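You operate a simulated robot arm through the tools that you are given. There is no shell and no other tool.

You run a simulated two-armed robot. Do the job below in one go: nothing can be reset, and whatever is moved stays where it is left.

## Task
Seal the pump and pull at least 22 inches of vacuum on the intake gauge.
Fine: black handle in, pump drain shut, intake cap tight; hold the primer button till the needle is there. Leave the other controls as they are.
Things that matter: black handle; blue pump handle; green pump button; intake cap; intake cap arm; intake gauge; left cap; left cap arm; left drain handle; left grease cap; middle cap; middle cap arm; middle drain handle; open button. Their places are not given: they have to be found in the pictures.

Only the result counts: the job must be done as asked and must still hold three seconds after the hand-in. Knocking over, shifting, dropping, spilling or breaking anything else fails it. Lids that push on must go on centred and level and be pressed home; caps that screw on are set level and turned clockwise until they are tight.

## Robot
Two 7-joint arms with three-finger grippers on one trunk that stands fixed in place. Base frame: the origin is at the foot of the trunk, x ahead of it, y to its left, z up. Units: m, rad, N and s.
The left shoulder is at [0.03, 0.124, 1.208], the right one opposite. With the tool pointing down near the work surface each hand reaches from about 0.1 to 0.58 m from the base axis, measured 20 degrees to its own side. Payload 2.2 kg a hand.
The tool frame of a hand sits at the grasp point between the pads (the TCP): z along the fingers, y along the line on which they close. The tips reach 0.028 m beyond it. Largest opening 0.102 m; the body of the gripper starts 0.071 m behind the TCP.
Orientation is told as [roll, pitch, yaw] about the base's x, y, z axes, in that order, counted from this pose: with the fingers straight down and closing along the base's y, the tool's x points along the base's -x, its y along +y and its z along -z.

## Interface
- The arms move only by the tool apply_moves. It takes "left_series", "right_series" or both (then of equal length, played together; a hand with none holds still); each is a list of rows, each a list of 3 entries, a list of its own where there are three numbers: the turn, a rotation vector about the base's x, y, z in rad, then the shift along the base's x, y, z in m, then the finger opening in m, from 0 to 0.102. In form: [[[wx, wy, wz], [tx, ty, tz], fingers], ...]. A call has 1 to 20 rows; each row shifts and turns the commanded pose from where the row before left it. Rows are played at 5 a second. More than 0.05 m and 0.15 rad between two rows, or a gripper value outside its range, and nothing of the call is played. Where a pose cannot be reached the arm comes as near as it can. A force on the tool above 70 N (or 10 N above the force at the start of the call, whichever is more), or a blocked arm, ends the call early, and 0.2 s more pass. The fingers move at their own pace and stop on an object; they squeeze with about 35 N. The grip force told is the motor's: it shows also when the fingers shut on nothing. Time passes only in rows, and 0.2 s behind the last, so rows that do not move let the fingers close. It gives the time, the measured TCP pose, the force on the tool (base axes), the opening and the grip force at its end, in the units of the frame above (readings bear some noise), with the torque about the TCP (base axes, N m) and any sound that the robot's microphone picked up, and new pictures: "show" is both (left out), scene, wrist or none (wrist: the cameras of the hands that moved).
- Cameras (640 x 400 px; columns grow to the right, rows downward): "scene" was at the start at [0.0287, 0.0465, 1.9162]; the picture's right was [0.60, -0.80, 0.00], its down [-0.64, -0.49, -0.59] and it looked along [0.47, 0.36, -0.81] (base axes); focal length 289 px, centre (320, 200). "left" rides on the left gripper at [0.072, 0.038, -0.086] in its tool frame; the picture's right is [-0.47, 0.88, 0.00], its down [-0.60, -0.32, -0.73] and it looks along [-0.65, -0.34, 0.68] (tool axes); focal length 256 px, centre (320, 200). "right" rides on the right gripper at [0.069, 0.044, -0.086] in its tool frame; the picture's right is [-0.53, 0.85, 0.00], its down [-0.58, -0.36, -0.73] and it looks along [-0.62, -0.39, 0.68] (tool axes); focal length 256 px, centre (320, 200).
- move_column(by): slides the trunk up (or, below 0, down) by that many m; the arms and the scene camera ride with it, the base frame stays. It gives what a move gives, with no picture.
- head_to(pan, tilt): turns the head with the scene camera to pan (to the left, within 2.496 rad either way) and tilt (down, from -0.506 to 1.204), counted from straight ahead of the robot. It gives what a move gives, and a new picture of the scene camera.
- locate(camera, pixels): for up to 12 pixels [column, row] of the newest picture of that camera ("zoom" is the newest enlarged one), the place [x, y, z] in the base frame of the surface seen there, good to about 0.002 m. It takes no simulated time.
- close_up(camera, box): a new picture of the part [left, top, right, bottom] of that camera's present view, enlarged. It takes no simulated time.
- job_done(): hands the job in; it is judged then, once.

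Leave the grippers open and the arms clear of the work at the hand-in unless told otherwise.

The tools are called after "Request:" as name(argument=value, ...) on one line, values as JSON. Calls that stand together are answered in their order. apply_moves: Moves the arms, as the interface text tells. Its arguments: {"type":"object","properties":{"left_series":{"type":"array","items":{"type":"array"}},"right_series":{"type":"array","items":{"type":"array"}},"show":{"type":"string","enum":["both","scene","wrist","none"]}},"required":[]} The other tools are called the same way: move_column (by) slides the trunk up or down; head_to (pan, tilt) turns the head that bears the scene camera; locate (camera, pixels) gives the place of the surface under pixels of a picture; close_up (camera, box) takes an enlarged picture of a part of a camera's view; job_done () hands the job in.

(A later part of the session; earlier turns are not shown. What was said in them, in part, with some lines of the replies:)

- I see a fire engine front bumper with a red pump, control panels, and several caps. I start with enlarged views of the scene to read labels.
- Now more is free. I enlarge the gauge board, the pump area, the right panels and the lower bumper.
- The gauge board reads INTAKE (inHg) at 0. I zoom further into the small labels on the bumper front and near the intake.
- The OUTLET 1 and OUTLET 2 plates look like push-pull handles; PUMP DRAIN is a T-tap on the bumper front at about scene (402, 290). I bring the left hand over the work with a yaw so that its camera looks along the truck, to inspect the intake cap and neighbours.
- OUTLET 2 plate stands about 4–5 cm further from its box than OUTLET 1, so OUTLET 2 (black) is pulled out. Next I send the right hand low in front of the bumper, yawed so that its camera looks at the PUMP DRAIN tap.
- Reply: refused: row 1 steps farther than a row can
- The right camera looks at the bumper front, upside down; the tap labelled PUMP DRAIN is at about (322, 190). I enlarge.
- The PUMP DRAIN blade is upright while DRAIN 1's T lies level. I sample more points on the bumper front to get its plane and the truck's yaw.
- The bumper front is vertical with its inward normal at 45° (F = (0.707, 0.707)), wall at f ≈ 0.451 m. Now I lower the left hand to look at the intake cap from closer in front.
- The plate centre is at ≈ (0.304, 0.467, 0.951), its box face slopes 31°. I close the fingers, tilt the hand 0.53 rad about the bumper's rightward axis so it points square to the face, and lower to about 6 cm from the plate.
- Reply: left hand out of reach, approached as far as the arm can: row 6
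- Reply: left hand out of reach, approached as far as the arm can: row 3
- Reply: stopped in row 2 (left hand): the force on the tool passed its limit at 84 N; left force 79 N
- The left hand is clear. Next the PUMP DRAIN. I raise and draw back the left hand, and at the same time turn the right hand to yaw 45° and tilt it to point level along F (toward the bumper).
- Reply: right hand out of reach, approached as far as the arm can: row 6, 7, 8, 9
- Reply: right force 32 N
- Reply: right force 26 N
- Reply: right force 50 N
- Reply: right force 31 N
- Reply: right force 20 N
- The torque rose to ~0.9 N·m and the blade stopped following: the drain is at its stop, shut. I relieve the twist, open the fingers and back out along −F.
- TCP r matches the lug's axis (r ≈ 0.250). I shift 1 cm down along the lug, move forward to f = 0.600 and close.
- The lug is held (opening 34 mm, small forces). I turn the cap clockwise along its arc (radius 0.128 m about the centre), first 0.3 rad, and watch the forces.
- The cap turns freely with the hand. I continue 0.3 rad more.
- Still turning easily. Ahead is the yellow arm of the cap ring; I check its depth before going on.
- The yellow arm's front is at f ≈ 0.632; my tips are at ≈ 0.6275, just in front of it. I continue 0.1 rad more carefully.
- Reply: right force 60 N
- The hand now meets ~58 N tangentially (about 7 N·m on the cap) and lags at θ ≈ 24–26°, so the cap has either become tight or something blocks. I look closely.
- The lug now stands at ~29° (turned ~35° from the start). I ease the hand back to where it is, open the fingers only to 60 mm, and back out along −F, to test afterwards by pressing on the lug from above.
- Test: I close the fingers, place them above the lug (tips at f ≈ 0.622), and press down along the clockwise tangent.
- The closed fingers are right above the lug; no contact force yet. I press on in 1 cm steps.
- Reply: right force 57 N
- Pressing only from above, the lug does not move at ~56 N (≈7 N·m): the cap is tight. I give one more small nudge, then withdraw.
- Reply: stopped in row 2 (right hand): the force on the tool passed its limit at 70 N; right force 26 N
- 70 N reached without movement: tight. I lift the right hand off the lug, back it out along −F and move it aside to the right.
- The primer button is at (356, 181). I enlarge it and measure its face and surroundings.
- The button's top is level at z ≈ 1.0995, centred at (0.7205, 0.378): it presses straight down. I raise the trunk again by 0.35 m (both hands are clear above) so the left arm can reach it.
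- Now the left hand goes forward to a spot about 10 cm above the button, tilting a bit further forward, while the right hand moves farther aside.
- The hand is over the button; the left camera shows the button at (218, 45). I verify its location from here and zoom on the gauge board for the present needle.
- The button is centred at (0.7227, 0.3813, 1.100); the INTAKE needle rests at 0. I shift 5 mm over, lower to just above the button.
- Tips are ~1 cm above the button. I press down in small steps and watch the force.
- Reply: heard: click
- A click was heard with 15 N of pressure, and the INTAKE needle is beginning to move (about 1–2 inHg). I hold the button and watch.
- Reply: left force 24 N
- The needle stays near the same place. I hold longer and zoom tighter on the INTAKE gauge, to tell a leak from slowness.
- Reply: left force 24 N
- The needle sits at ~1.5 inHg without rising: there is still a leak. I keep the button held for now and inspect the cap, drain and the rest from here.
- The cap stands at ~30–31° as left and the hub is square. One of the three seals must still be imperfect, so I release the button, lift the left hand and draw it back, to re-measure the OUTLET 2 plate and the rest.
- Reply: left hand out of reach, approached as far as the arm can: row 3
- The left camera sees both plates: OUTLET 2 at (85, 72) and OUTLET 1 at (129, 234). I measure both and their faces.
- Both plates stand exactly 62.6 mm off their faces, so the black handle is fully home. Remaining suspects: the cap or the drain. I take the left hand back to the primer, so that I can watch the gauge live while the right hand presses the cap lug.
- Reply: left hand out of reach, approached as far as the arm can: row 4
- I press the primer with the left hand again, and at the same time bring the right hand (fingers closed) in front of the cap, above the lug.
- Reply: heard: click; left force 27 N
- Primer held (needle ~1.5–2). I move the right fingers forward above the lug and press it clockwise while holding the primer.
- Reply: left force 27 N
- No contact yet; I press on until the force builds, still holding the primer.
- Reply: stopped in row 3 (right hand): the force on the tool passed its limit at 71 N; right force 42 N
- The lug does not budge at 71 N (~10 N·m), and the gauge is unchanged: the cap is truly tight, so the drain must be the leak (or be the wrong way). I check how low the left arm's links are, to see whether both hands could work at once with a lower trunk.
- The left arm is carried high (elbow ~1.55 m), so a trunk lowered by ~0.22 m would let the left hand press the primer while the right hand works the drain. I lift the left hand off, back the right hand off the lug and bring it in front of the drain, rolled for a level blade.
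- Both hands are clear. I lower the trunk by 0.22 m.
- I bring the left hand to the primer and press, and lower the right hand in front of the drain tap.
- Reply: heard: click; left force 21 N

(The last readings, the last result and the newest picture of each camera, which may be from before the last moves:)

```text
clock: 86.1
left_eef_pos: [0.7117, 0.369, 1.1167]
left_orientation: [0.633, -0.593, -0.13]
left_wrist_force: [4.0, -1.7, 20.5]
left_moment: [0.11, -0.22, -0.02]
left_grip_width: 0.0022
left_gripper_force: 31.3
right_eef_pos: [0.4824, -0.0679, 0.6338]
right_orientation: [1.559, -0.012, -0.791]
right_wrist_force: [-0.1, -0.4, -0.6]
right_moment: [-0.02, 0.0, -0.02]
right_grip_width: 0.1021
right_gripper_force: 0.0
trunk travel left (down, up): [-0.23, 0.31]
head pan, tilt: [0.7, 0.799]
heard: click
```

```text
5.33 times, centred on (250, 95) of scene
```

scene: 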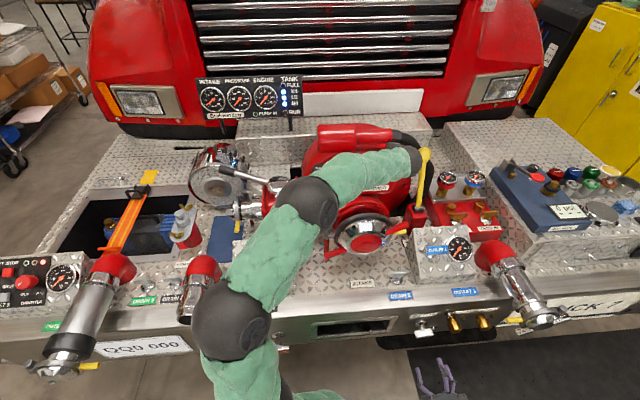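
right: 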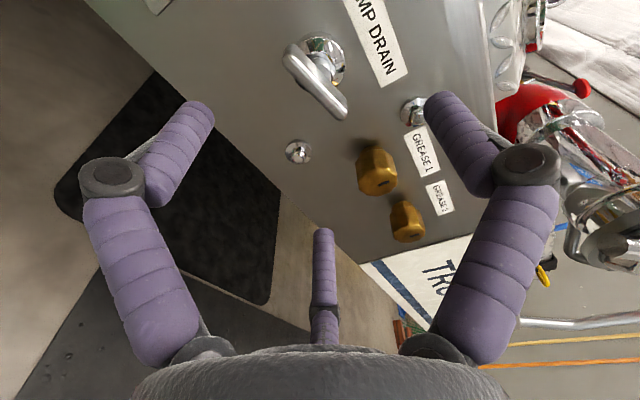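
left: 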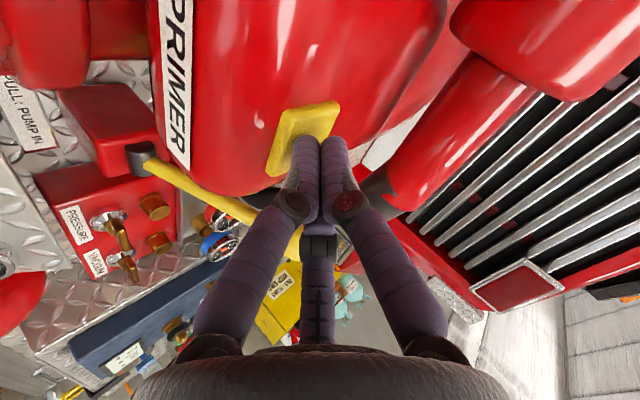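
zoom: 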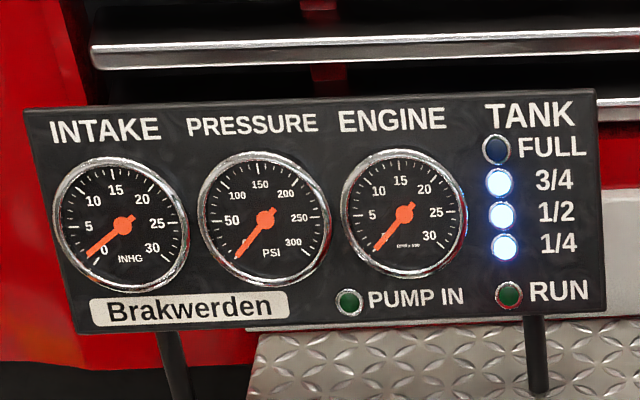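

The primer is held and the right hand is in front of the tap. I move in 10 cm and close on the blade.

Request:
apply_moves(left_series=[[[0, 0, 0], [0, 0, 0], 0.0], [[0, 0, 0], [0, 0, 0], 0.0], [[0, 0, 0], [0, 0, 0], 0.0], [[0, 0, 0], [0, 0, 0], 0.0], [[0, 0, 0], [0, 0, 0], 0.0], [[0, 0, 0], [0, 0, 0], 0.0], [[0, 0, 0], [0, 0, 0], 0.0]], right_series=[[[0, 0, 0], [0.024, 0.024, 0], 0.102], [[0, 0, 0], [0.024, 0.024, 0], 0.102], [[0, 0, 0], [0.024, 0.024, 0], 0.102], [[0, 0, 0], [0, 0, 0], 0.0], [[0, 0, 0], [0, 0, 0], 0.0], [[0, 0, 0], [0, 0, 0], 0.0], [[0, 0, 0], [0, 0, 0], 0.0]], show="wrist")

Request:
close_up(camera="scene", box=[190, 65, 310, 125])

```text
clock: 87.7
left_eef_pos: [0.7095, 0.3691, 1.1162]
left_orientation: [0.63, -0.59, -0.128]
left_wrist_force: [6.6, -11.9, 32.2]
left_moment: [-0.06, -0.37, -0.17]
left_grip_width: 0.0018
left_gripper_force: 31.4
right_eef_pos: [0.5441, 0.0107, 0.6288]
right_orientation: [1.544, 0.005, -0.779]
right_wrist_force: [-21.2, 28.0, -32.9]
right_moment: [0.1, 0.49, 0.54]
right_grip_width: 0.0397
right_gripper_force: 34.8
trunk travel left (down, up): [-0.23, 0.31]
head pan, tilt: [0.7, 0.799]
```

right: 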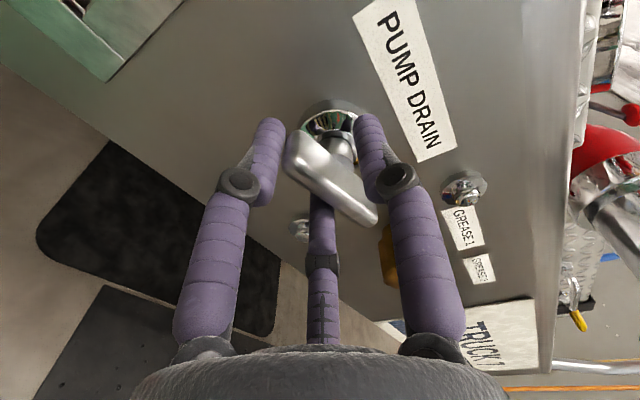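
left: 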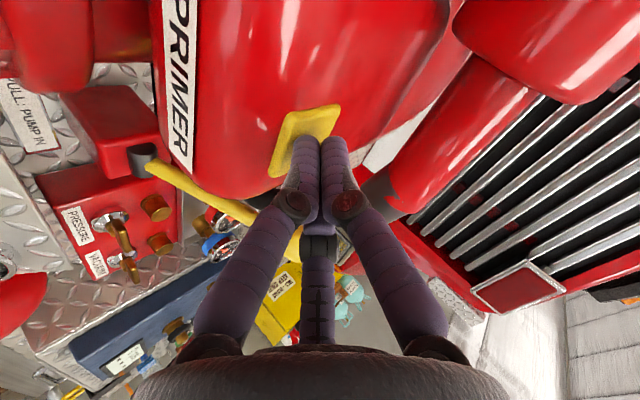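

```text
5.33 times, centred on (250, 95) of scene
```

zoom: 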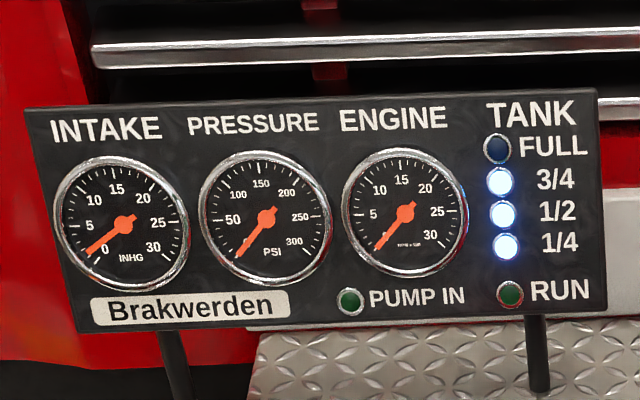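

The grip is off-centre (opening 40 mm, side forces). I open, shift right and down a few millimetres to where the blade's centre was in the earlier grip, and close again.

Request:
apply_moves(left_series=[[[0, 0, 0], [0, 0, 0], 0.0], [[0, 0, 0], [0, 0, 0], 0.0], [[0, 0, 0], [0, 0, 0], 0.0], [[0, 0, 0], [0, 0, 0], 0.0], [[0, 0, 0], [0, 0, 0], 0.0], [[0, 0, 0], [0, 0, 0], 0.0], [[0, 0, 0], [0, 0, 0], 0.0]], right_series=[[[0, 0, 0], [0, 0, 0], 0.102], [[0, 0, 0], [0, 0, 0], 0.102], [[0, 0, 0], [0.0046, -0.0041, -0.006], 0.102], [[0, 0, 0], [0, 0, 0], 0.0], [[0, 0, 0], [0, 0, 0], 0.0], [[0, 0, 0], [0, 0, 0], 0.0], [[0, 0, 0], [0, 0, 0], 0.0]], show="wrist")

```text
clock: 89.3
left_eef_pos: [0.7089, 0.3688, 1.1159]
left_orientation: [0.627, -0.589, -0.128]
left_wrist_force: [-2.1, -11.4, 33.3]
left_moment: [-0.05, -0.14, -0.07]
left_grip_width: 0.002
left_gripper_force: 30.9
right_eef_pos: [0.5431, 0.0124, 0.6221]
right_orientation: [1.54, 0.006, -0.769]
right_wrist_force: [-16.9, 57.9, -31.6]
right_moment: [-0.11, 0.2, 0.31]
right_grip_width: 0.024
right_gripper_force: 44.6
trunk travel left (down, up): [-0.23, 0.31]
head pan, tilt: [0.7, 0.799]
```

right: 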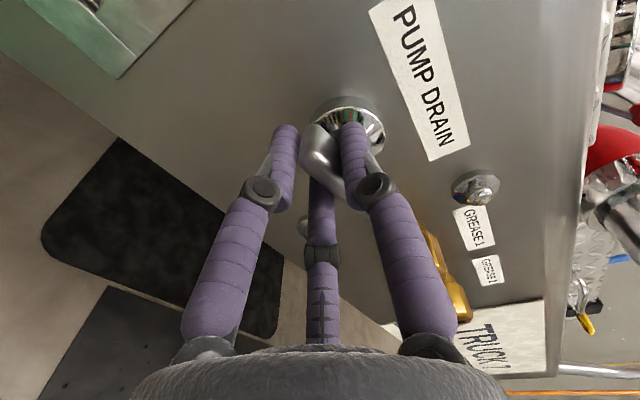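
left: 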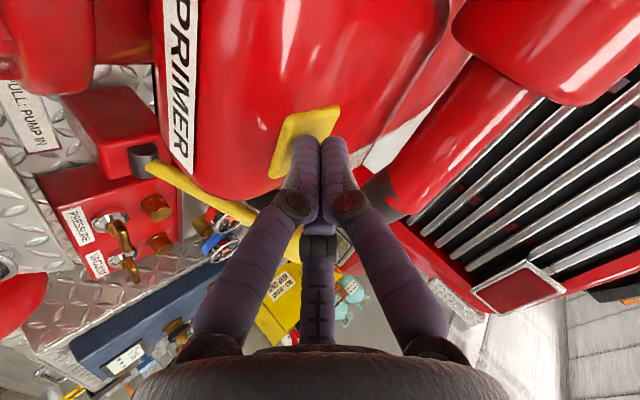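

This grip went wrong (side force 53 N). I open, back out 8 cm and look at the tap again.

Request:
apply_moves(left_series=[[[0, 0, 0], [0, 0, 0], 0.0], [[0, 0, 0], [0, 0, 0], 0.0], [[0, 0, 0], [0, 0, 0], 0.0], [[0, 0, 0], [0, 0, 0], 0.0], [[0, 0, 0], [0, 0, 0], 0.0], [[0, 0, 0], [0, 0, 0], 0.0]], right_series=[[[0, 0, 0], [0, 0, 0], 0.102], [[0, 0, 0], [0, 0, 0], 0.102], [[0, 0, 0], [0, 0, 0], 0.102], [[0, 0, 0], [-0.0283, -0.0283, 0], 0.102], [[0, 0, 0], [-0.0283, -0.0283, 0], 0.102], [[0, 0, 0], [0, 0, 0], 0.102]], show="both")

Request:
close_up(camera="right", box=[230, 20, 430, 150])

Request:
close_up(camera="scene", box=[190, 65, 310, 125])

```text
clock: 90.7
left_eef_pos: [0.708, 0.3703, 1.117]
left_orientation: [0.632, -0.591, -0.128]
left_wrist_force: [3.0, 2.0, 28.8]
left_moment: [0.3, -0.28, -0.04]
left_grip_width: 0.0022
left_gripper_force: 31.2
right_eef_pos: [0.5009, -0.0561, 0.6291]
right_orientation: [1.557, -0.013, -0.79]
right_wrist_force: [0.7, 0.0, 0.1]
right_moment: [-0.01, 0.0, 0.01]
right_grip_width: 0.1018
right_gripper_force: 0.0
trunk travel left (down, up): [-0.23, 0.31]
head pan, tilt: [0.7, 0.799]
```

scene: 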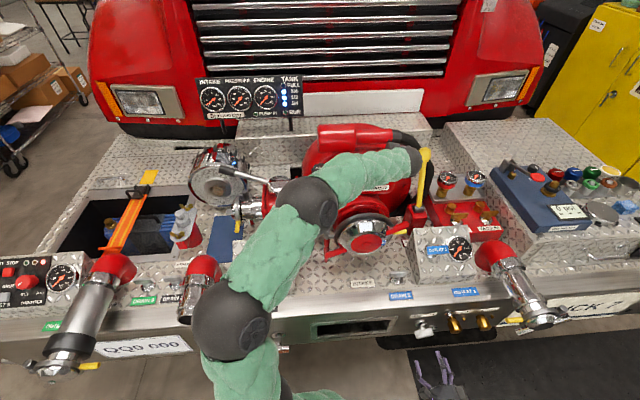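
right: 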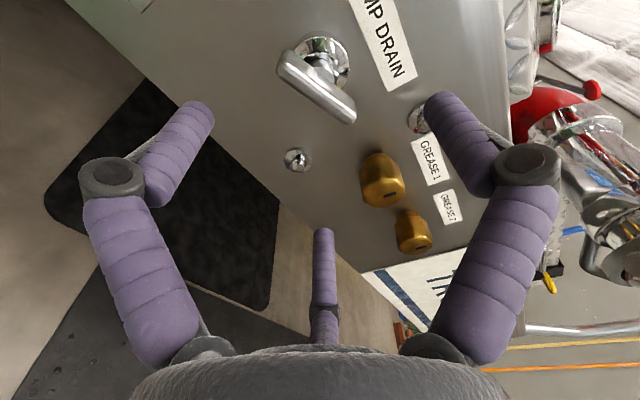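
left: 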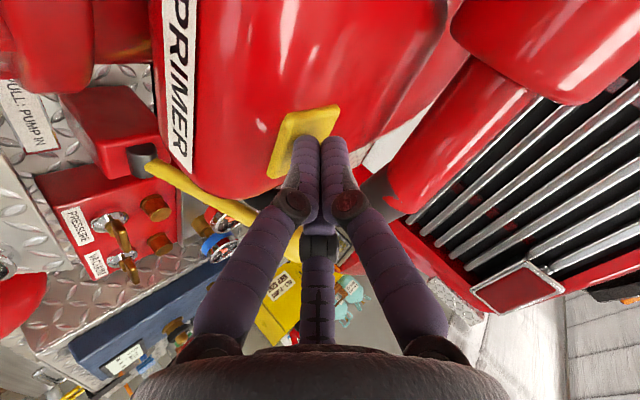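

```text
3.08 times, centred on (330, 85) of right
```

zoom: 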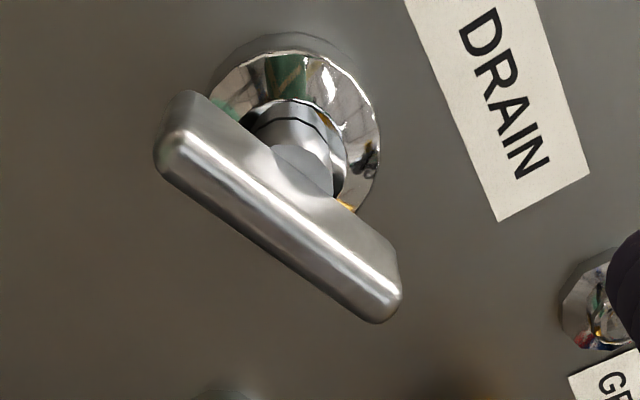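

```text
5.33 times, centred on (250, 95) of scene
```

zoom: 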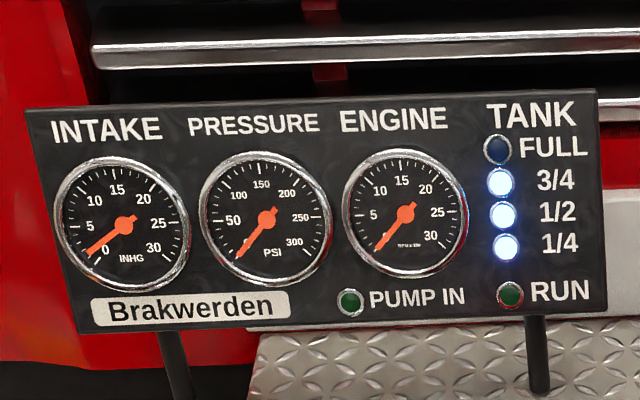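

I locate the blade's two ends to get its true angle.

Request:
locate(camera="zoom", pixels=[[300, 60]])

Request:
locate(camera="right", pixels=[[287, 68], [300, 80], [315, 90], [330, 102], [346, 114], [290, 55], [320, 65], [348, 100], [338, 45], [375, 20], [400, 75]])

```text
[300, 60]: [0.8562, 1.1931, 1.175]
```

```text
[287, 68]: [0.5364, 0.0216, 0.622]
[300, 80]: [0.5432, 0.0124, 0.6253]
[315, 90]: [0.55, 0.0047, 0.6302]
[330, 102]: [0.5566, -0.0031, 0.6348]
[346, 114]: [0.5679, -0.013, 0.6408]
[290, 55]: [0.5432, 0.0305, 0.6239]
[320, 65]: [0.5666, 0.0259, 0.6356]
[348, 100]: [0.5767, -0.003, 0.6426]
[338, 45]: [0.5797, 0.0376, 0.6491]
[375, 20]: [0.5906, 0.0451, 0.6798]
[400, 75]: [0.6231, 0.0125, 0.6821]
```

The blade is now tilted 22° (right end high) — my failed grips moved it, and it was probably a few degrees short before. I'll push it to its stop instead: closed fingers above the blade's right end, pressing down, with the primer still held.

Request:
apply_moves(left_series=[[[0, 0, 0], [0, 0, 0], 0.0], [[0, 0, 0], [0, 0, 0], 0.0], [[0, 0, 0], [0, 0, 0], 0.0], [[0, 0, 0], [0, 0, 0], 0.0], [[0, 0, 0], [0, 0, 0], 0.0], [[0, 0, 0], [0, 0, 0], 0.0]], right_series=[[[0, 0, 0], [0.005, -0.005, 0.03], 0.0], [[0, 0, 0], [0.005, -0.005, 0.03], 0.0], [[0, 0, 0], [0, 0, 0], 0.0], [[0, 0, 0], [0.0257, 0.0257, 0], 0.0], [[0, 0, 0], [0.0257, 0.0257, 0], 0.0], [[0, 0, 0], [0, 0, -0.01], 0.0]], show="wrist")

```text
clock: 92.1
left_eef_pos: [0.7084, 0.3695, 1.1158]
left_orientation: [0.631, -0.591, -0.127]
left_wrist_force: [3.2, 2.8, 28.1]
left_moment: [0.3, -0.23, 0.03]
left_grip_width: 0.002
left_gripper_force: 31.5
right_eef_pos: [0.5643, -0.0145, 0.6815]
right_orientation: [1.556, -0.013, -0.791]
right_wrist_force: [-0.1, 0.5, 0.0]
right_moment: [-0.02, 0.01, 0.0]
right_grip_width: 0.0021
right_gripper_force: 31.0
trunk travel left (down, up): [-0.23, 0.31]
head pan, tilt: [0.7, 0.799]
```

right: 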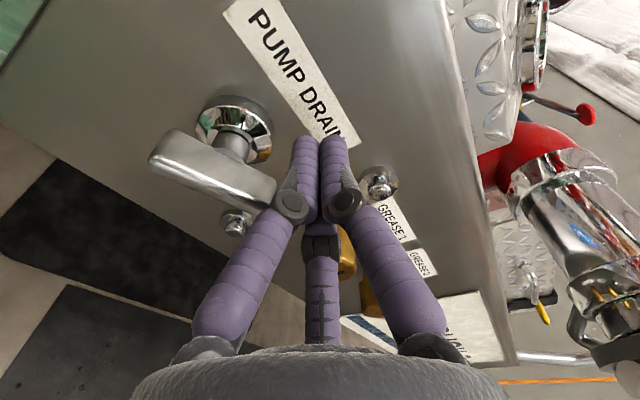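
left: 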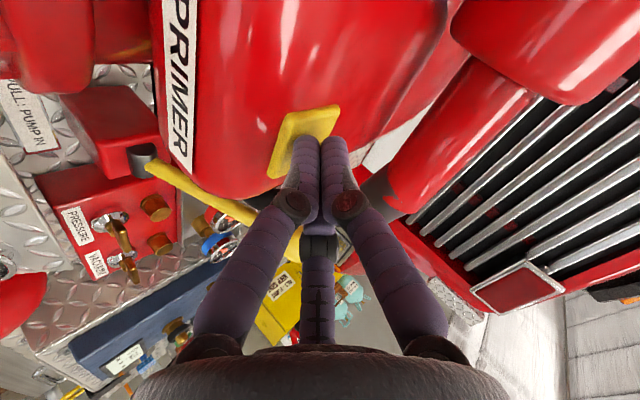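

I press down in 8 mm steps.

Request:
apply_moves(left_series=[[[0, 0, 0], [0, 0, 0], 0.0], [[0, 0, 0], [0, 0, 0], 0.0], [[0, 0, 0], [0, 0, 0], 0.0]], right_series=[[[0, 0, 0], [0, 0, -0.008], 0.0], [[0, 0, 0], [0, 0, -0.008], 0.0], [[0, 0, 0], [0, 0, -0.008], 0.0]], show="wrist")

Request:
close_up(camera="scene", box=[190, 65, 310, 125])

```text
clock: 92.9
left_eef_pos: [0.7089, 0.3698, 1.1165]
left_orientation: [0.632, -0.59, -0.127]
left_wrist_force: [2.3, 2.4, 27.5]
left_moment: [0.28, -0.24, 0.0]
left_grip_width: 0.002
left_gripper_force: 31.4
right_eef_pos: [0.5645, -0.0155, 0.6563]
right_orientation: [1.557, -0.013, -0.793]
right_wrist_force: [1.4, -1.7, 1.9]
right_moment: [0.02, -0.09, -0.02]
right_grip_width: 0.0019
right_gripper_force: 31.8
trunk travel left (down, up): [-0.23, 0.31]
head pan, tilt: [0.7, 0.799]
```

right: 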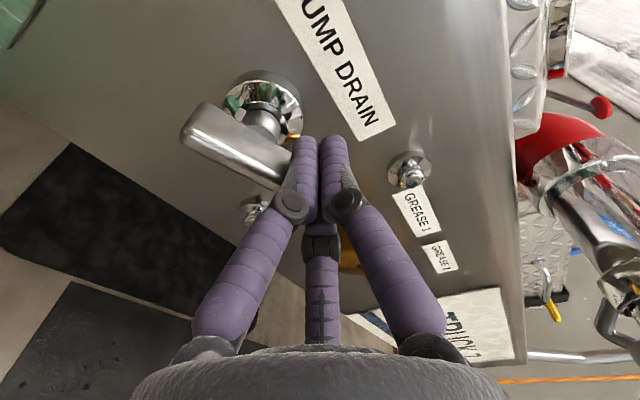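
left: 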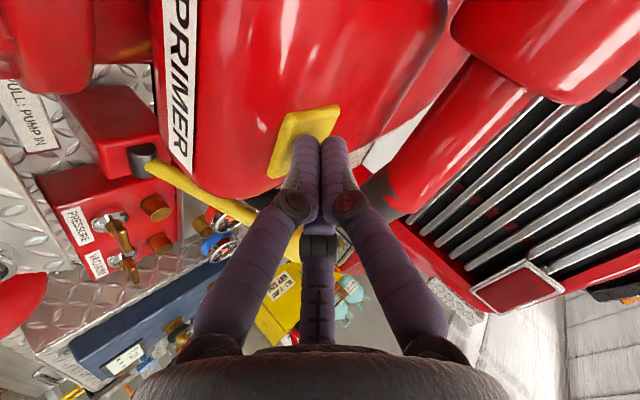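

```text
5.33 times, centred on (250, 95) of scene
```

zoom: 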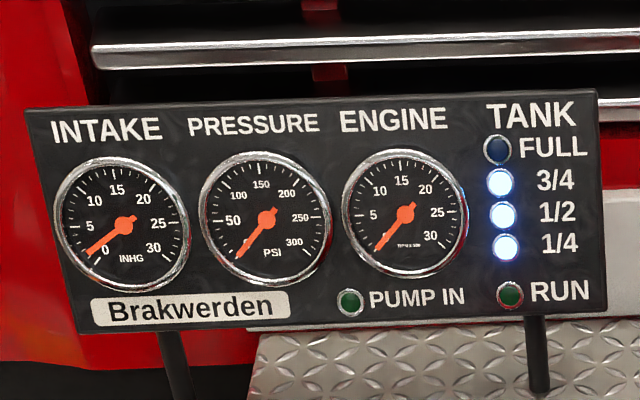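

Just touching (2–3 N). I continue down.

Request:
apply_moves(left_series=[[[0, 0, 0], [0, 0, 0], 0.0], [[0, 0, 0], [0, 0, 0], 0.0], [[0, 0, 0], [0, 0, 0], 0.0]], right_series=[[[0, 0, 0], [0, 0, -0.005], 0.0], [[0, 0, 0], [0, 0, -0.005], 0.0], [[0, 0, 0], [0, 0, -0.005], 0.0]], show="wrist")

Request:
close_up(camera="scene", box=[190, 65, 310, 125])

```text
clock: 93.7
left_eef_pos: [0.7079, 0.369, 1.1175]
left_orientation: [0.632, -0.591, -0.131]
left_wrist_force: [8.1, 6.1, 24.2]
left_moment: [0.35, -0.32, -0.2]
left_grip_width: 0.0019
left_gripper_force: 31.4
right_eef_pos: [0.5676, -0.0179, 0.6467]
right_orientation: [1.569, -0.02, -0.793]
right_wrist_force: [4.9, -9.4, 45.3]
right_moment: [0.19, 0.08, 0.04]
right_grip_width: 0.0022
right_gripper_force: 31.3
trunk travel left (down, up): [-0.23, 0.31]
head pan, tilt: [0.7, 0.799]
```

right: 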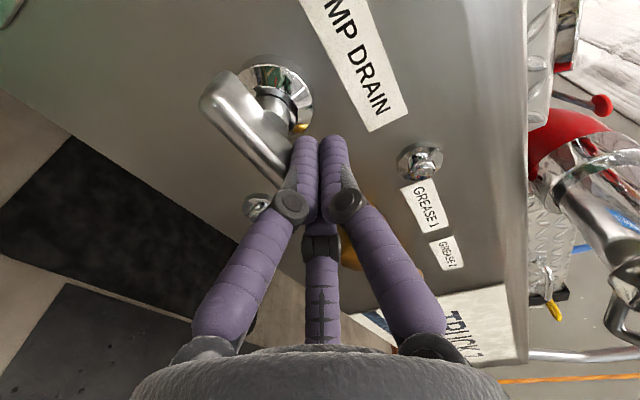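
left: 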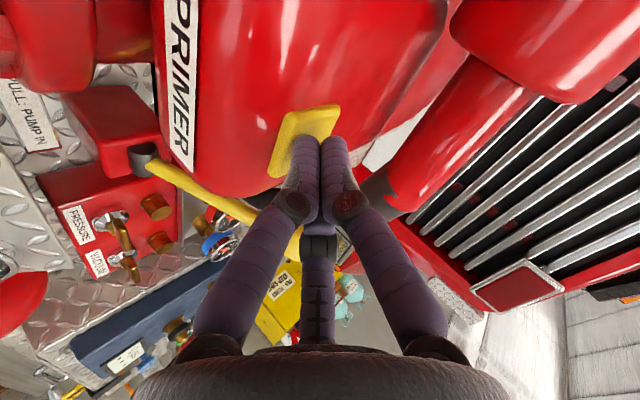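

```text
5.33 times, centred on (250, 95) of scene
```

zoom: 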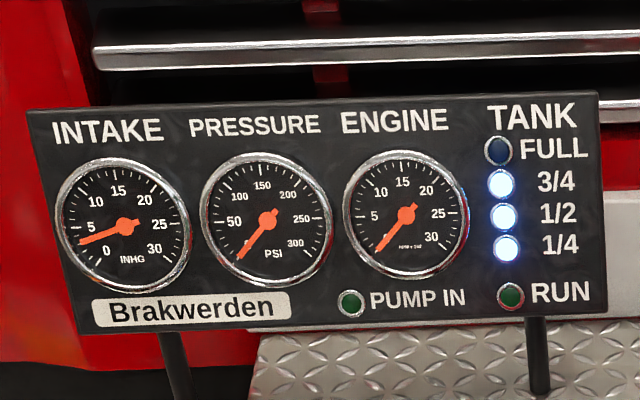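

The drain met its stop (45 N) and the INTAKE needle has begun to rise, at ~3. I hold both hands and watch.

Request:
apply_moves(left_series=[[[0, 0, 0], [0, 0, 0], 0.0], [[0, 0, 0], [0, 0, 0], 0.0], [[0, 0, 0], [0, 0, 0], 0.0], [[0, 0, 0], [0, 0, 0], 0.0], [[0, 0, 0], [0, 0, 0], 0.0]], right_series=[[[0, 0, 0], [0, 0, 0], 0.0], [[0, 0, 0], [0, 0, 0], 0.0], [[0, 0, 0], [0, 0, 0], 0.0], [[0, 0, 0], [0, 0, 0], 0.0], [[0, 0, 0], [0, 0, 0], 0.0]], show="scene")

Request:
close_up(camera="scene", box=[190, 65, 310, 125])

```text
clock: 94.9
left_eef_pos: [0.7078, 0.3686, 1.1165]
left_orientation: [0.629, -0.592, -0.13]
left_wrist_force: [7.6, -1.3, 27.1]
left_moment: [0.12, -0.32, -0.06]
left_grip_width: 0.0022
left_gripper_force: 31.9
right_eef_pos: [0.5675, -0.0179, 0.6467]
right_orientation: [1.571, -0.02, -0.793]
right_wrist_force: [16.9, 5.0, 48.6]
right_moment: [0.43, -0.05, -0.06]
right_grip_width: 0.0017
right_gripper_force: 31.7
trunk travel left (down, up): [-0.23, 0.31]
head pan, tilt: [0.7, 0.799]
```

scene: 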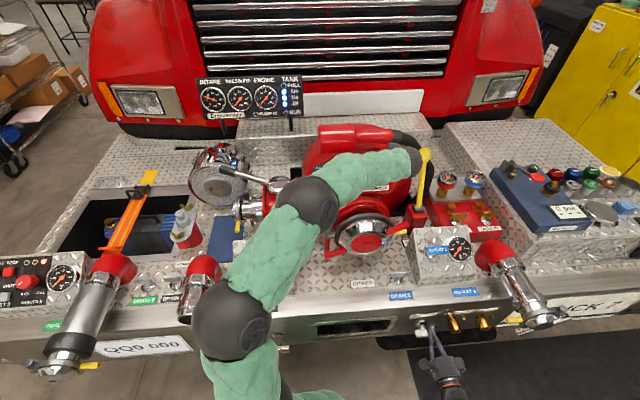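

```text
5.33 times, centred on (250, 95) of scene
```

zoom: 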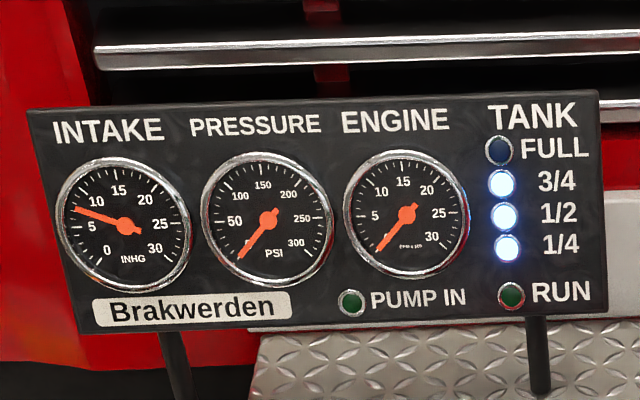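

The needle climbs (~7.5 inHg). I keep holding.

Request:
apply_moves(left_series=[[[0, 0, 0], [0, 0, 0], 0.0], [[0, 0, 0], [0, 0, 0], 0.0], [[0, 0, 0], [0, 0, 0], 0.0], [[0, 0, 0], [0, 0, 0], 0.0], [[0, 0, 0], [0, 0, 0], 0.0], [[0, 0, 0], [0, 0, 0], 0.0], [[0, 0, 0], [0, 0, 0], 0.0], [[0, 0, 0], [0, 0, 0], 0.0], [[0, 0, 0], [0, 0, 0], 0.0], [[0, 0, 0], [0, 0, 0], 0.0], [[0, 0, 0], [0, 0, 0], 0.0], [[0, 0, 0], [0, 0, 0], 0.0], [[0, 0, 0], [0, 0, 0], 0.0], [[0, 0, 0], [0, 0, 0], 0.0], [[0, 0, 0], [0, 0, 0], 0.0]], show="none")

Request:
close_up(camera="scene", box=[190, 65, 310, 125])

```text
clock: 98.1
left_eef_pos: [0.708, 0.3694, 1.1174]
left_orientation: [0.632, -0.59, -0.128]
left_wrist_force: [5.4, -3.8, 27.6]
left_moment: [0.15, -0.26, -0.09]
left_grip_width: 0.002
left_gripper_force: 31.7
right_eef_pos: [0.568, -0.0181, 0.6461]
right_orientation: [1.571, -0.019, -0.795]
right_wrist_force: [18.3, 8.9, 50.5]
right_moment: [0.52, -0.06, -0.1]
right_grip_width: 0.0021
right_gripper_force: 31.2
trunk travel left (down, up): [-0.23, 0.31]
head pan, tilt: [0.7, 0.799]
```

```text
5.33 times, centred on (250, 95) of scene
```

zoom: 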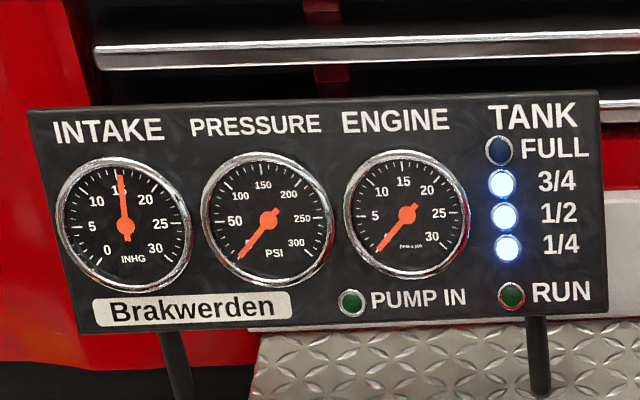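

~15 inHg. While still priming, I lift the right fingers off the tap and back them away, to see that the drain stays shut by itself.

Request:
apply_moves(left_series=[[[0, 0, 0], [0, 0, 0], 0.0], [[0, 0, 0], [0, 0, 0], 0.0], [[0, 0, 0], [0, 0, 0], 0.0], [[0, 0, 0], [0, 0, 0], 0.0], [[0, 0, 0], [0, 0, 0], 0.0], [[0, 0, 0], [0, 0, 0], 0.0], [[0, 0, 0], [0, 0, 0], 0.0], [[0, 0, 0], [0, 0, 0], 0.0]], right_series=[[[0, 0, 0], [0, 0, 0.012], 0.0], [[0, 0, 0], [0, 0, 0.02], 0.0], [[0, 0, 0], [0, 0, 0.02], 0.0], [[0, 0, 0], [-0.0283, -0.0283, 0], 0.0], [[0, 0, 0], [-0.0283, -0.0283, 0], 0.0], [[0, 0, 0], [-0.0283, -0.0283, 0], 0.0], [[0, 0, 0], [0, 0, 0], 0.0], [[0, 0, 0], [0, 0, 0], 0.0]], show="wrist")

Request:
close_up(camera="scene", box=[190, 65, 310, 125])

```text
clock: 99.9
left_eef_pos: [0.7073, 0.3696, 1.1173]
left_orientation: [0.633, -0.591, -0.128]
left_wrist_force: [-7.1, 0.7, 28.7]
left_moment: [0.23, 0.04, 0.07]
left_grip_width: 0.0019
left_gripper_force: 32.3
right_eef_pos: [0.4767, -0.1002, 0.6947]
right_orientation: [1.557, -0.013, -0.79]
right_wrist_force: [-0.2, 0.4, -0.3]
right_moment: [-0.02, -0.01, 0.0]
right_grip_width: 0.0021
right_gripper_force: 31.3
trunk travel left (down, up): [-0.23, 0.31]
head pan, tilt: [0.7, 0.799]
```

right: 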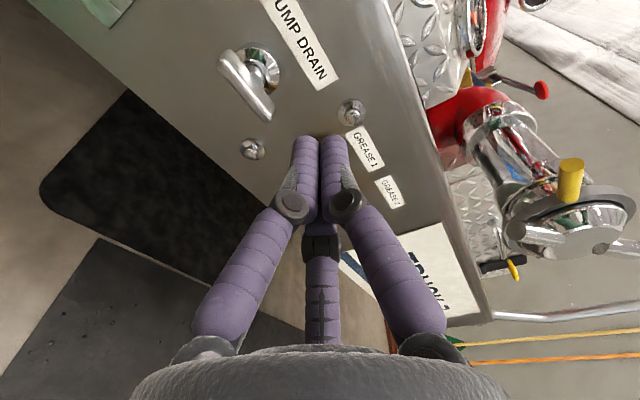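
left: 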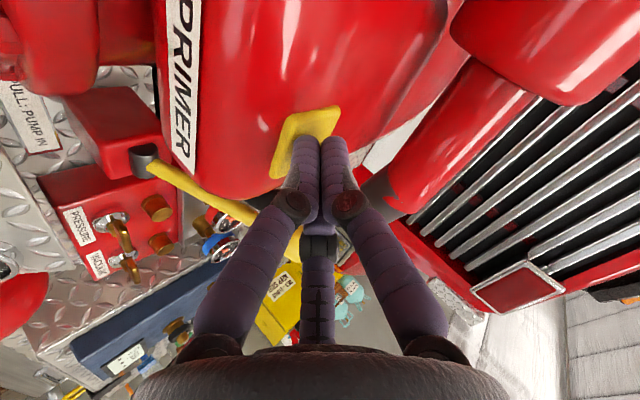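

```text
5.33 times, centred on (250, 95) of scene
```

zoom: 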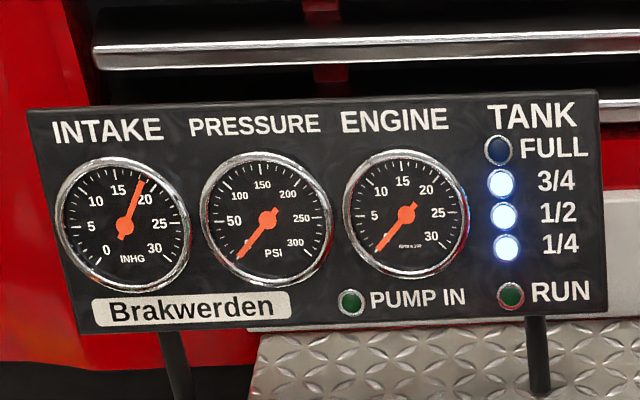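

The needle is at ~18 and still rising with the right hand clear, so the drain is properly shut. I keep the primer pressed further.

Request:
apply_moves(left_series=[[[0, 0, 0], [0, 0, 0], 0.0], [[0, 0, 0], [0, 0, 0], 0.0], [[0, 0, 0], [0, 0, 0], 0.0], [[0, 0, 0], [0, 0, 0], 0.0], [[0, 0, 0], [0, 0, 0], 0.0], [[0, 0, 0], [0, 0, 0], 0.0], [[0, 0, 0], [0, 0, 0], 0.0], [[0, 0, 0], [0, 0, 0], 0.0], [[0, 0, 0], [0, 0, 0], 0.0], [[0, 0, 0], [0, 0, 0], 0.0], [[0, 0, 0], [0, 0, 0], 0.0], [[0, 0, 0], [0, 0, 0], 0.0], [[0, 0, 0], [0, 0, 0], 0.0], [[0, 0, 0], [0, 0, 0], 0.0], [[0, 0, 0], [0, 0, 0], 0.0], [[0, 0, 0], [0, 0, 0], 0.0], [[0, 0, 0], [0, 0, 0], 0.0], [[0, 0, 0], [0, 0, 0], 0.0], [[0, 0, 0], [0, 0, 0], 0.0], [[0, 0, 0], [0, 0, 0], 0.0]], show="none")

Request:
close_up(camera="scene", box=[190, 65, 310, 125])

```text
clock: 104.1
left_eef_pos: [0.7073, 0.3693, 1.1153]
left_orientation: [0.631, -0.59, -0.126]
left_wrist_force: [-3.9, 2.4, 28.7]
left_moment: [0.24, -0.04, 0.04]
left_grip_width: 0.0019
left_gripper_force: 31.7
right_eef_pos: [0.4772, -0.1008, 0.6947]
right_orientation: [1.557, -0.013, -0.791]
right_wrist_force: [0.0, 0.6, -0.2]
right_moment: [-0.03, 0.04, -0.01]
right_grip_width: 0.0021
right_gripper_force: 31.4
trunk travel left (down, up): [-0.23, 0.31]
head pan, tilt: [0.7, 0.799]
```

```text
5.33 times, centred on (250, 95) of scene
```

zoom: 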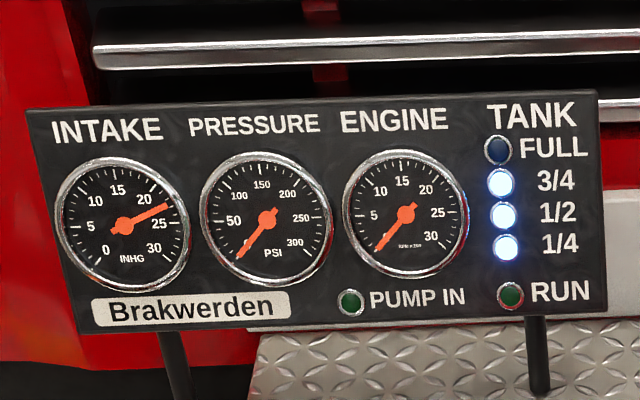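

~23 inHg now. I hold another 4 s for a margin.

Request:
apply_moves(left_series=[[[0, 0, 0], [0, 0, 0], 0.0], [[0, 0, 0], [0, 0, 0], 0.0], [[0, 0, 0], [0, 0, 0], 0.0], [[0, 0, 0], [0, 0, 0], 0.0], [[0, 0, 0], [0, 0, 0], 0.0], [[0, 0, 0], [0, 0, 0], 0.0], [[0, 0, 0], [0, 0, 0], 0.0], [[0, 0, 0], [0, 0, 0], 0.0], [[0, 0, 0], [0, 0, 0], 0.0], [[0, 0, 0], [0, 0, 0], 0.0], [[0, 0, 0], [0, 0, 0], 0.0], [[0, 0, 0], [0, 0, 0], 0.0], [[0, 0, 0], [0, 0, 0], 0.0], [[0, 0, 0], [0, 0, 0], 0.0], [[0, 0, 0], [0, 0, 0], 0.0], [[0, 0, 0], [0, 0, 0], 0.0], [[0, 0, 0], [0, 0, 0], 0.0], [[0, 0, 0], [0, 0, 0], 0.0], [[0, 0, 0], [0, 0, 0], 0.0], [[0, 0, 0], [0, 0, 0], 0.0]], show="none")

Request:
close_up(camera="scene", box=[190, 65, 310, 125])

```text
clock: 108.3
left_eef_pos: [0.7088, 0.3682, 1.1163]
left_orientation: [0.63, -0.591, -0.127]
left_wrist_force: [-1.7, 0.2, 29.5]
left_moment: [0.21, -0.1, 0.0]
left_grip_width: 0.0021
left_gripper_force: 31.6
right_eef_pos: [0.4778, -0.0998, 0.6932]
right_orientation: [1.558, -0.014, -0.791]
right_wrist_force: [-0.7, 0.1, 0.3]
right_moment: [0.04, 0.03, -0.04]
right_grip_width: 0.0018
right_gripper_force: 31.7
trunk travel left (down, up): [-0.23, 0.31]
head pan, tilt: [0.7, 0.799]
```

```text
5.33 times, centred on (250, 95) of scene
```

zoom: 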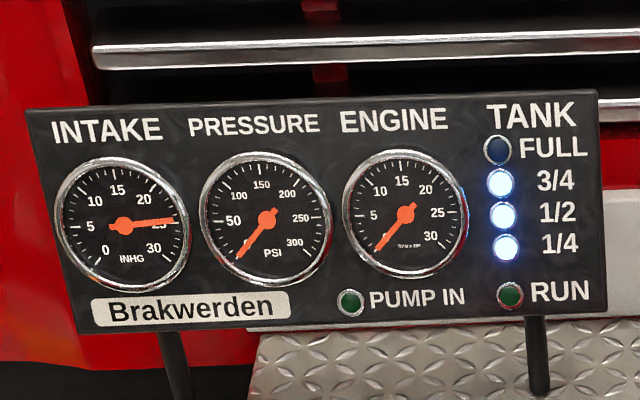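

~25 inHg, well above 22. I lift the left hand straight off the button and watch whether the vacuum holds.

Request:
apply_moves(left_series=[[[0, 0, 0], [0, 0, 0.03], 0.0], [[0, 0, 0], [0, 0, 0.045], 0.0], [[0, 0, 0], [0, 0, 0.045], 0.0], [[0, 0, 0], [-0.03, 0, 0.035], 0.03], [[0, 0, 0], [-0.03, 0, 0.035], 0.07], [[0, 0, 0], [-0.03, 0, 0.035], 0.102]], right_series=[[[0, 0, 0], [-0.01, -0.015, 0.03], 0.05], [[0, 0, 0], [-0.01, -0.015, 0.03], 0.102], [[0, 0, 0], [-0.01, -0.015, 0.03], 0.102], [[0, 0, 0], [-0.01, -0.015, 0.03], 0.102], [[0, 0, 0], [-0.01, -0.015, 0.03], 0.102], [[0, 0, 0], [-0.01, -0.015, 0.03], 0.102]], show="scene")

Request:
close_up(camera="scene", box=[190, 65, 310, 125])

```text
clock: 109.7
left_eef_pos: [0.6164, 0.3702, 1.3388]
left_orientation: [0.628, -0.585, -0.128]
left_wrist_force: [-1.2, 0.1, -0.2]
left_moment: [0.0, -0.06, -0.01]
left_grip_width: 0.1018
left_gripper_force: 0.0
right_eef_pos: [0.4166, -0.1882, 0.8737]
right_orientation: [1.554, -0.014, -0.788]
right_wrist_force: [-0.5, 0.0, 0.1]
right_moment: [0.0, -0.01, -0.06]
right_grip_width: 0.1017
right_gripper_force: 0.0
trunk travel left (down, up): [-0.23, 0.31]
head pan, tilt: [0.7, 0.799]
```

scene: 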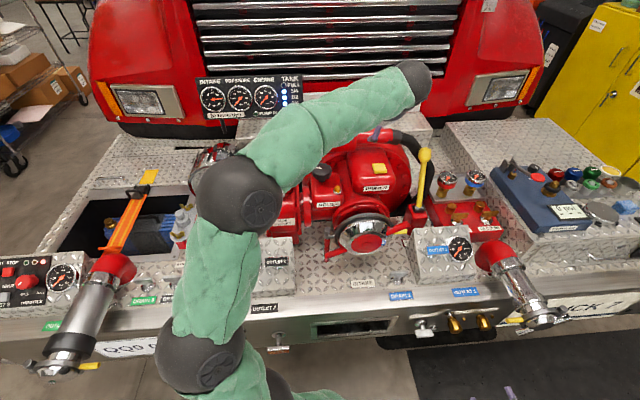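

```text
5.33 times, centred on (250, 95) of scene
```

zoom: 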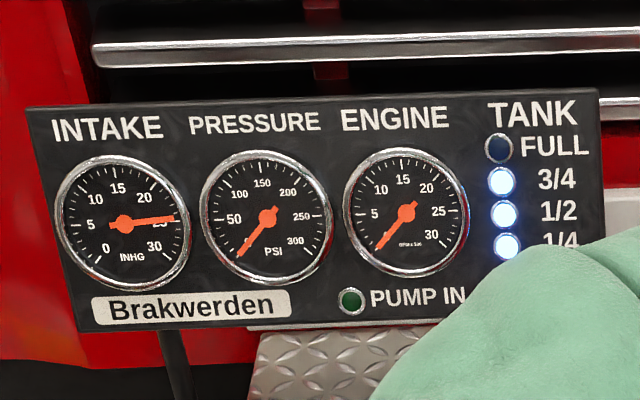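

The vacuum holds at ~25. I draw the left hand back, clear of the work, and then re-check the needle and the controls.

Request:
apply_moves(left_series=[[[0, 0, 0], [-0.04, 0, 0.015], 0.102], [[0, 0, 0], [-0.04, 0, 0.015], 0.102], [[0, 0, 0], [-0.04, 0, 0.015], 0.102], [[0, 0, 0], [-0.04, 0, 0.01], 0.102], [[0, 0, 0], [-0.04, 0, 0.01], 0.102], [[0, 0, 0], [-0.04, 0, 0.01], 0.102], [[0, 0, 0], [-0.04, 0, 0.0], 0.102], [[0, 0, 0], [0, 0, 0], 0.102], [[0, 0, 0], [0, 0, 0], 0.102], [[0, 0, 0], [0, 0, 0], 0.102], [[0, 0, 0], [0, 0, 0], 0.102], [[0, 0, 0], [0, 0, 0], 0.102]], show="scene")

Request:
close_up(camera="scene", box=[190, 65, 310, 125])

Request:
close_up(camera="scene", box=[380, 280, 520, 350])

Request:
close_up(camera="scene", box=[290, 120, 520, 290])

```text
clock: 112.3
left_eef_pos: [0.3384, 0.3701, 1.4126]
left_orientation: [0.63, -0.582, -0.126]
left_wrist_force: [1.6, 0.8, -1.4]
left_moment: [0.02, 0.0, 0.0]
left_grip_width: 0.102
left_gripper_force: 0.1
right_eef_pos: [0.4201, -0.1891, 0.8725]
right_orientation: [1.554, -0.013, -0.792]
right_wrist_force: [-0.1, 0.5, -0.1]
right_moment: [0.0, 0.03, -0.02]
right_grip_width: 0.1019
right_gripper_force: 0.1
trunk travel left (down, up): [-0.23, 0.31]
head pan, tilt: [0.7, 0.799]
```

scene: 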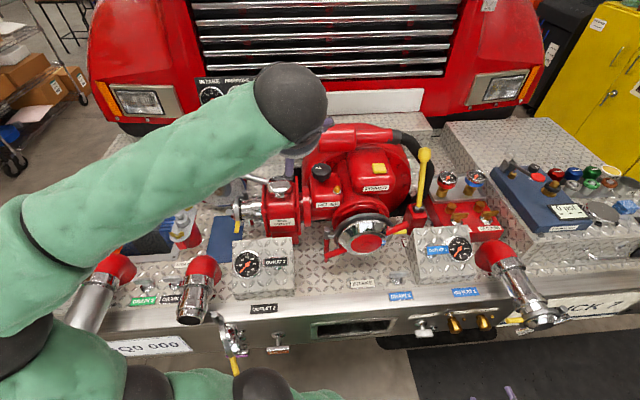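

```text
5.33 times, centred on (250, 95) of scene
```

zoom: 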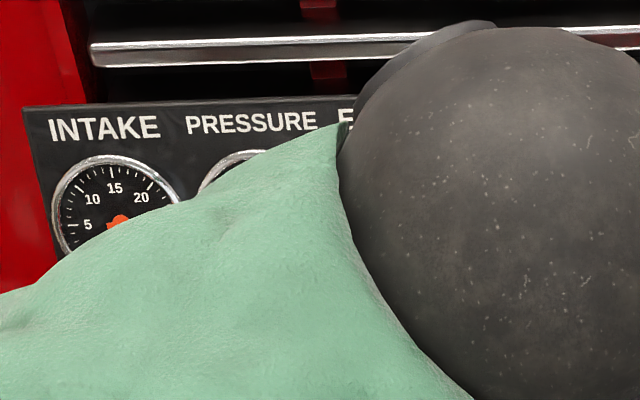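

```text
4.57 times, centred on (450, 315) of scene
```

zoom: 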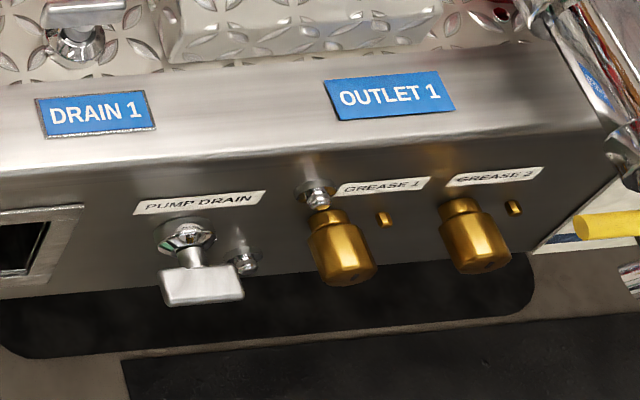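

```text
2.35 times, centred on (405, 205) of scene
```

zoom: 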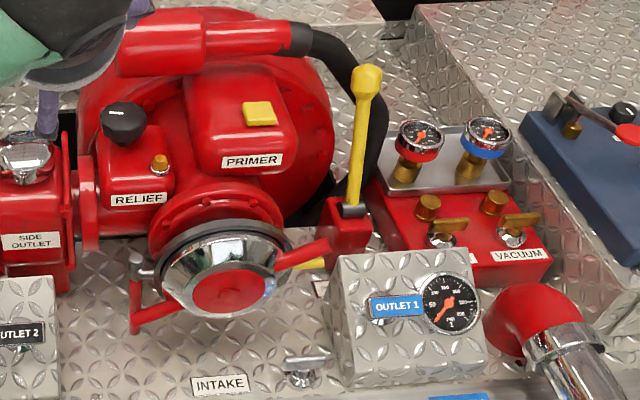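

The drain lies level and all else looks as before. The left arm hides the gauge from this angle, so I move it a little more to the side to read the needle after the wait.

Request:
apply_moves(left_series=[[[0, 0, 0], [-0.035, -0.02, 0.02], 0.102], [[0, 0, 0], [-0.035, -0.02, 0.02], 0.102], [[0, 0, 0], [-0.035, -0.02, 0.02], 0.102], [[0, 0, 0], [-0.035, -0.02, 0.02], 0.102]], show="both")

Request:
close_up(camera="scene", box=[190, 65, 310, 125])

```text
clock: 113.3
left_eef_pos: [0.2425, 0.3126, 1.467]
left_orientation: [0.628, -0.585, -0.128]
left_wrist_force: [1.5, -0.9, -0.3]
left_moment: [0.01, 0.02, -0.03]
left_grip_width: 0.102
left_gripper_force: 0.1
left hand out of reach, approached as far as the arm can: row 3, 4
right_eef_pos: [0.4178, -0.1891, 0.8718]
right_orientation: [1.554, -0.012, -0.791]
right_wrist_force: [0.7, 0.4, 0.1]
right_moment: [-0.02, 0.0, -0.05]
right_grip_width: 0.102
right_gripper_force: 0.2
trunk travel left (down, up): [-0.23, 0.31]
head pan, tilt: [0.7, 0.799]
```

scene: 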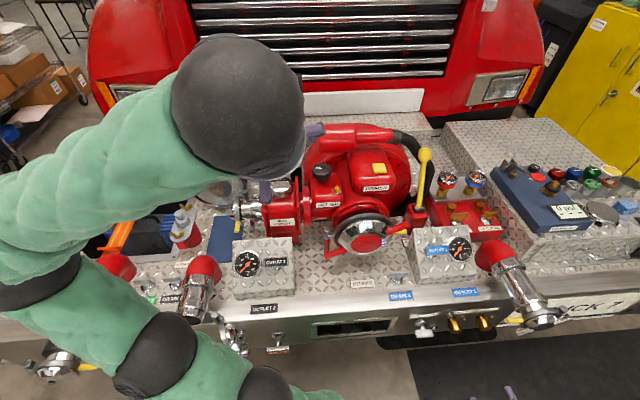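
left: 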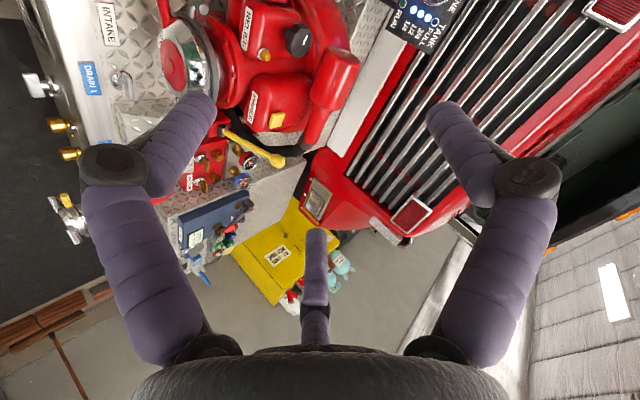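

```text
5.33 times, centred on (250, 95) of scene
```

zoom: 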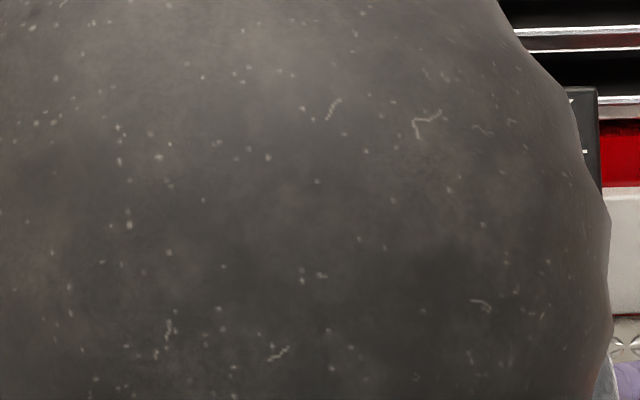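

The elbow hides the board; I turn the left hand about the vertical so its own camera can see the INTAKE gauge.

Request:
apply_moves(left_series=[[[0, 0, 0.15], [0.02, 0.03, 0], 0.102], [[0, 0, 0.15], [0.02, 0.03, 0], 0.102], [[0, 0, 0.15], [0.02, 0.03, 0], 0.102], [[0, 0, 0.15], [0.02, 0.03, 0], 0.102]], show="both")

```text
clock: 114.3
left_eef_pos: [0.3254, 0.4319, 1.4653]
left_orientation: [0.629, -0.58, 0.474]
left_wrist_force: [0.5, -0.1, 0.9]
left_moment: [0.01, 0.03, 0.02]
left_grip_width: 0.1018
left_gripper_force: 0.1
right_eef_pos: [0.4197, -0.1896, 0.8726]
right_orientation: [1.553, -0.012, -0.79]
right_wrist_force: [-0.5, -0.4, -0.8]
right_moment: [-0.05, 0.03, 0.03]
right_grip_width: 0.1021
right_gripper_force: 0.1
trunk travel left (down, up): [-0.23, 0.31]
head pan, tilt: [0.7, 0.799]
```

scene: 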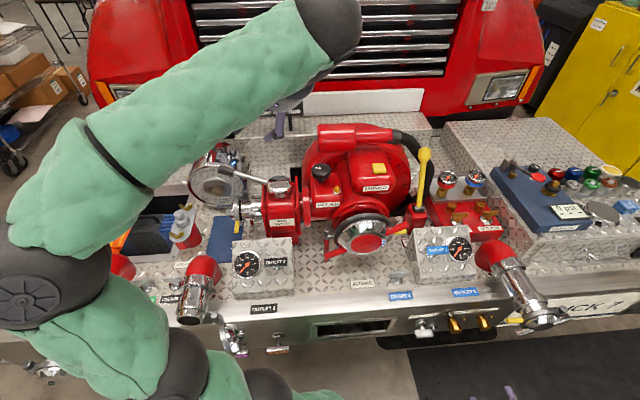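
left: 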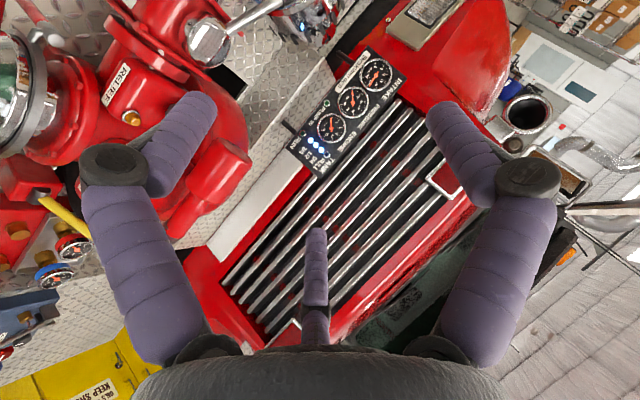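

The left camera now sees the board at (350, 105), INTAKE gauge at (375, 75). I enlarge it.

Request:
close_up(camera="left", box=[350, 55, 410, 95])

Request:
close_up(camera="scene", box=[180, 180, 340, 290])

```text
10.00 times, centred on (380, 75) of left
```

zoom: 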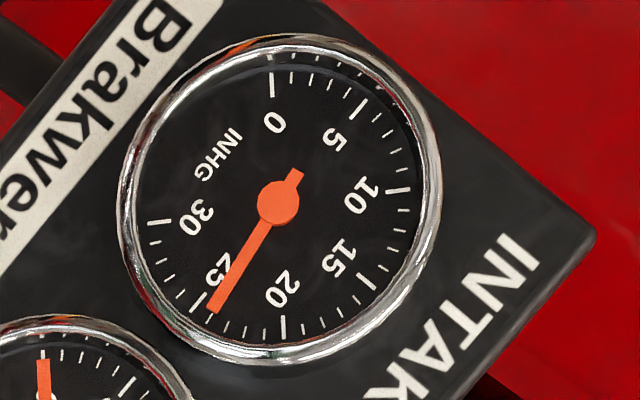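

```text
3.64 times, centred on (260, 235) of scene
```

zoom: 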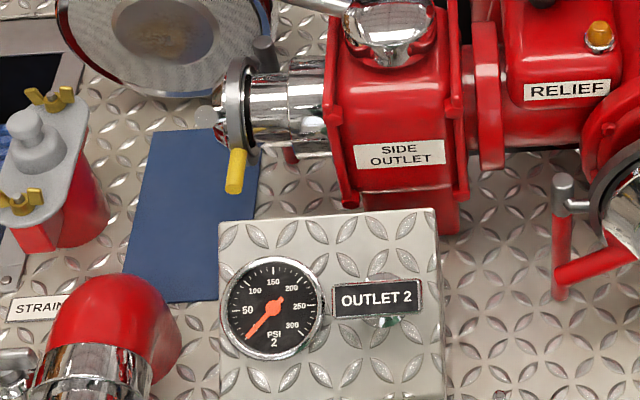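

INTAKE reads ~24.5 inHg about 5 s after releasing the primer, black handle in, drain shut, cap tight, both grippers open and clear. I hand the job in.

Request:
job_done()

```text
The job is handed in.
```

The pump is sealed and the intake gauge reads about 24.5 inches of vacuum. That reading was taken roughly 5 seconds after I let go of the primer; it read about 25 just after release, so it is falling slowly. I don't have the judge's result.

- **Black handle (OUTLET 2):** pushed fully in. It now stands off its box by the same amount as the OUTLET 1 handle.
- **Pump drain:** turned clockwise to its stop, so the handle lies level like the other drains. My first try didn't shut it fully and the vacuum stayed at about 1.5 inches. A failed second grip then turned it back some, so I pressed it to the stop, and the needle rose.
- **Intake cap:** turned clockwise about 35° until it stopped. It did not move under roughly 10 N·m.
- **Primer button:** held until the needle reached about 25 inches.

I moved no other controls; the OUTLET 2 pipe's cap is still swung open, as I found it. Both grippers are open and the arms are clear of the work.
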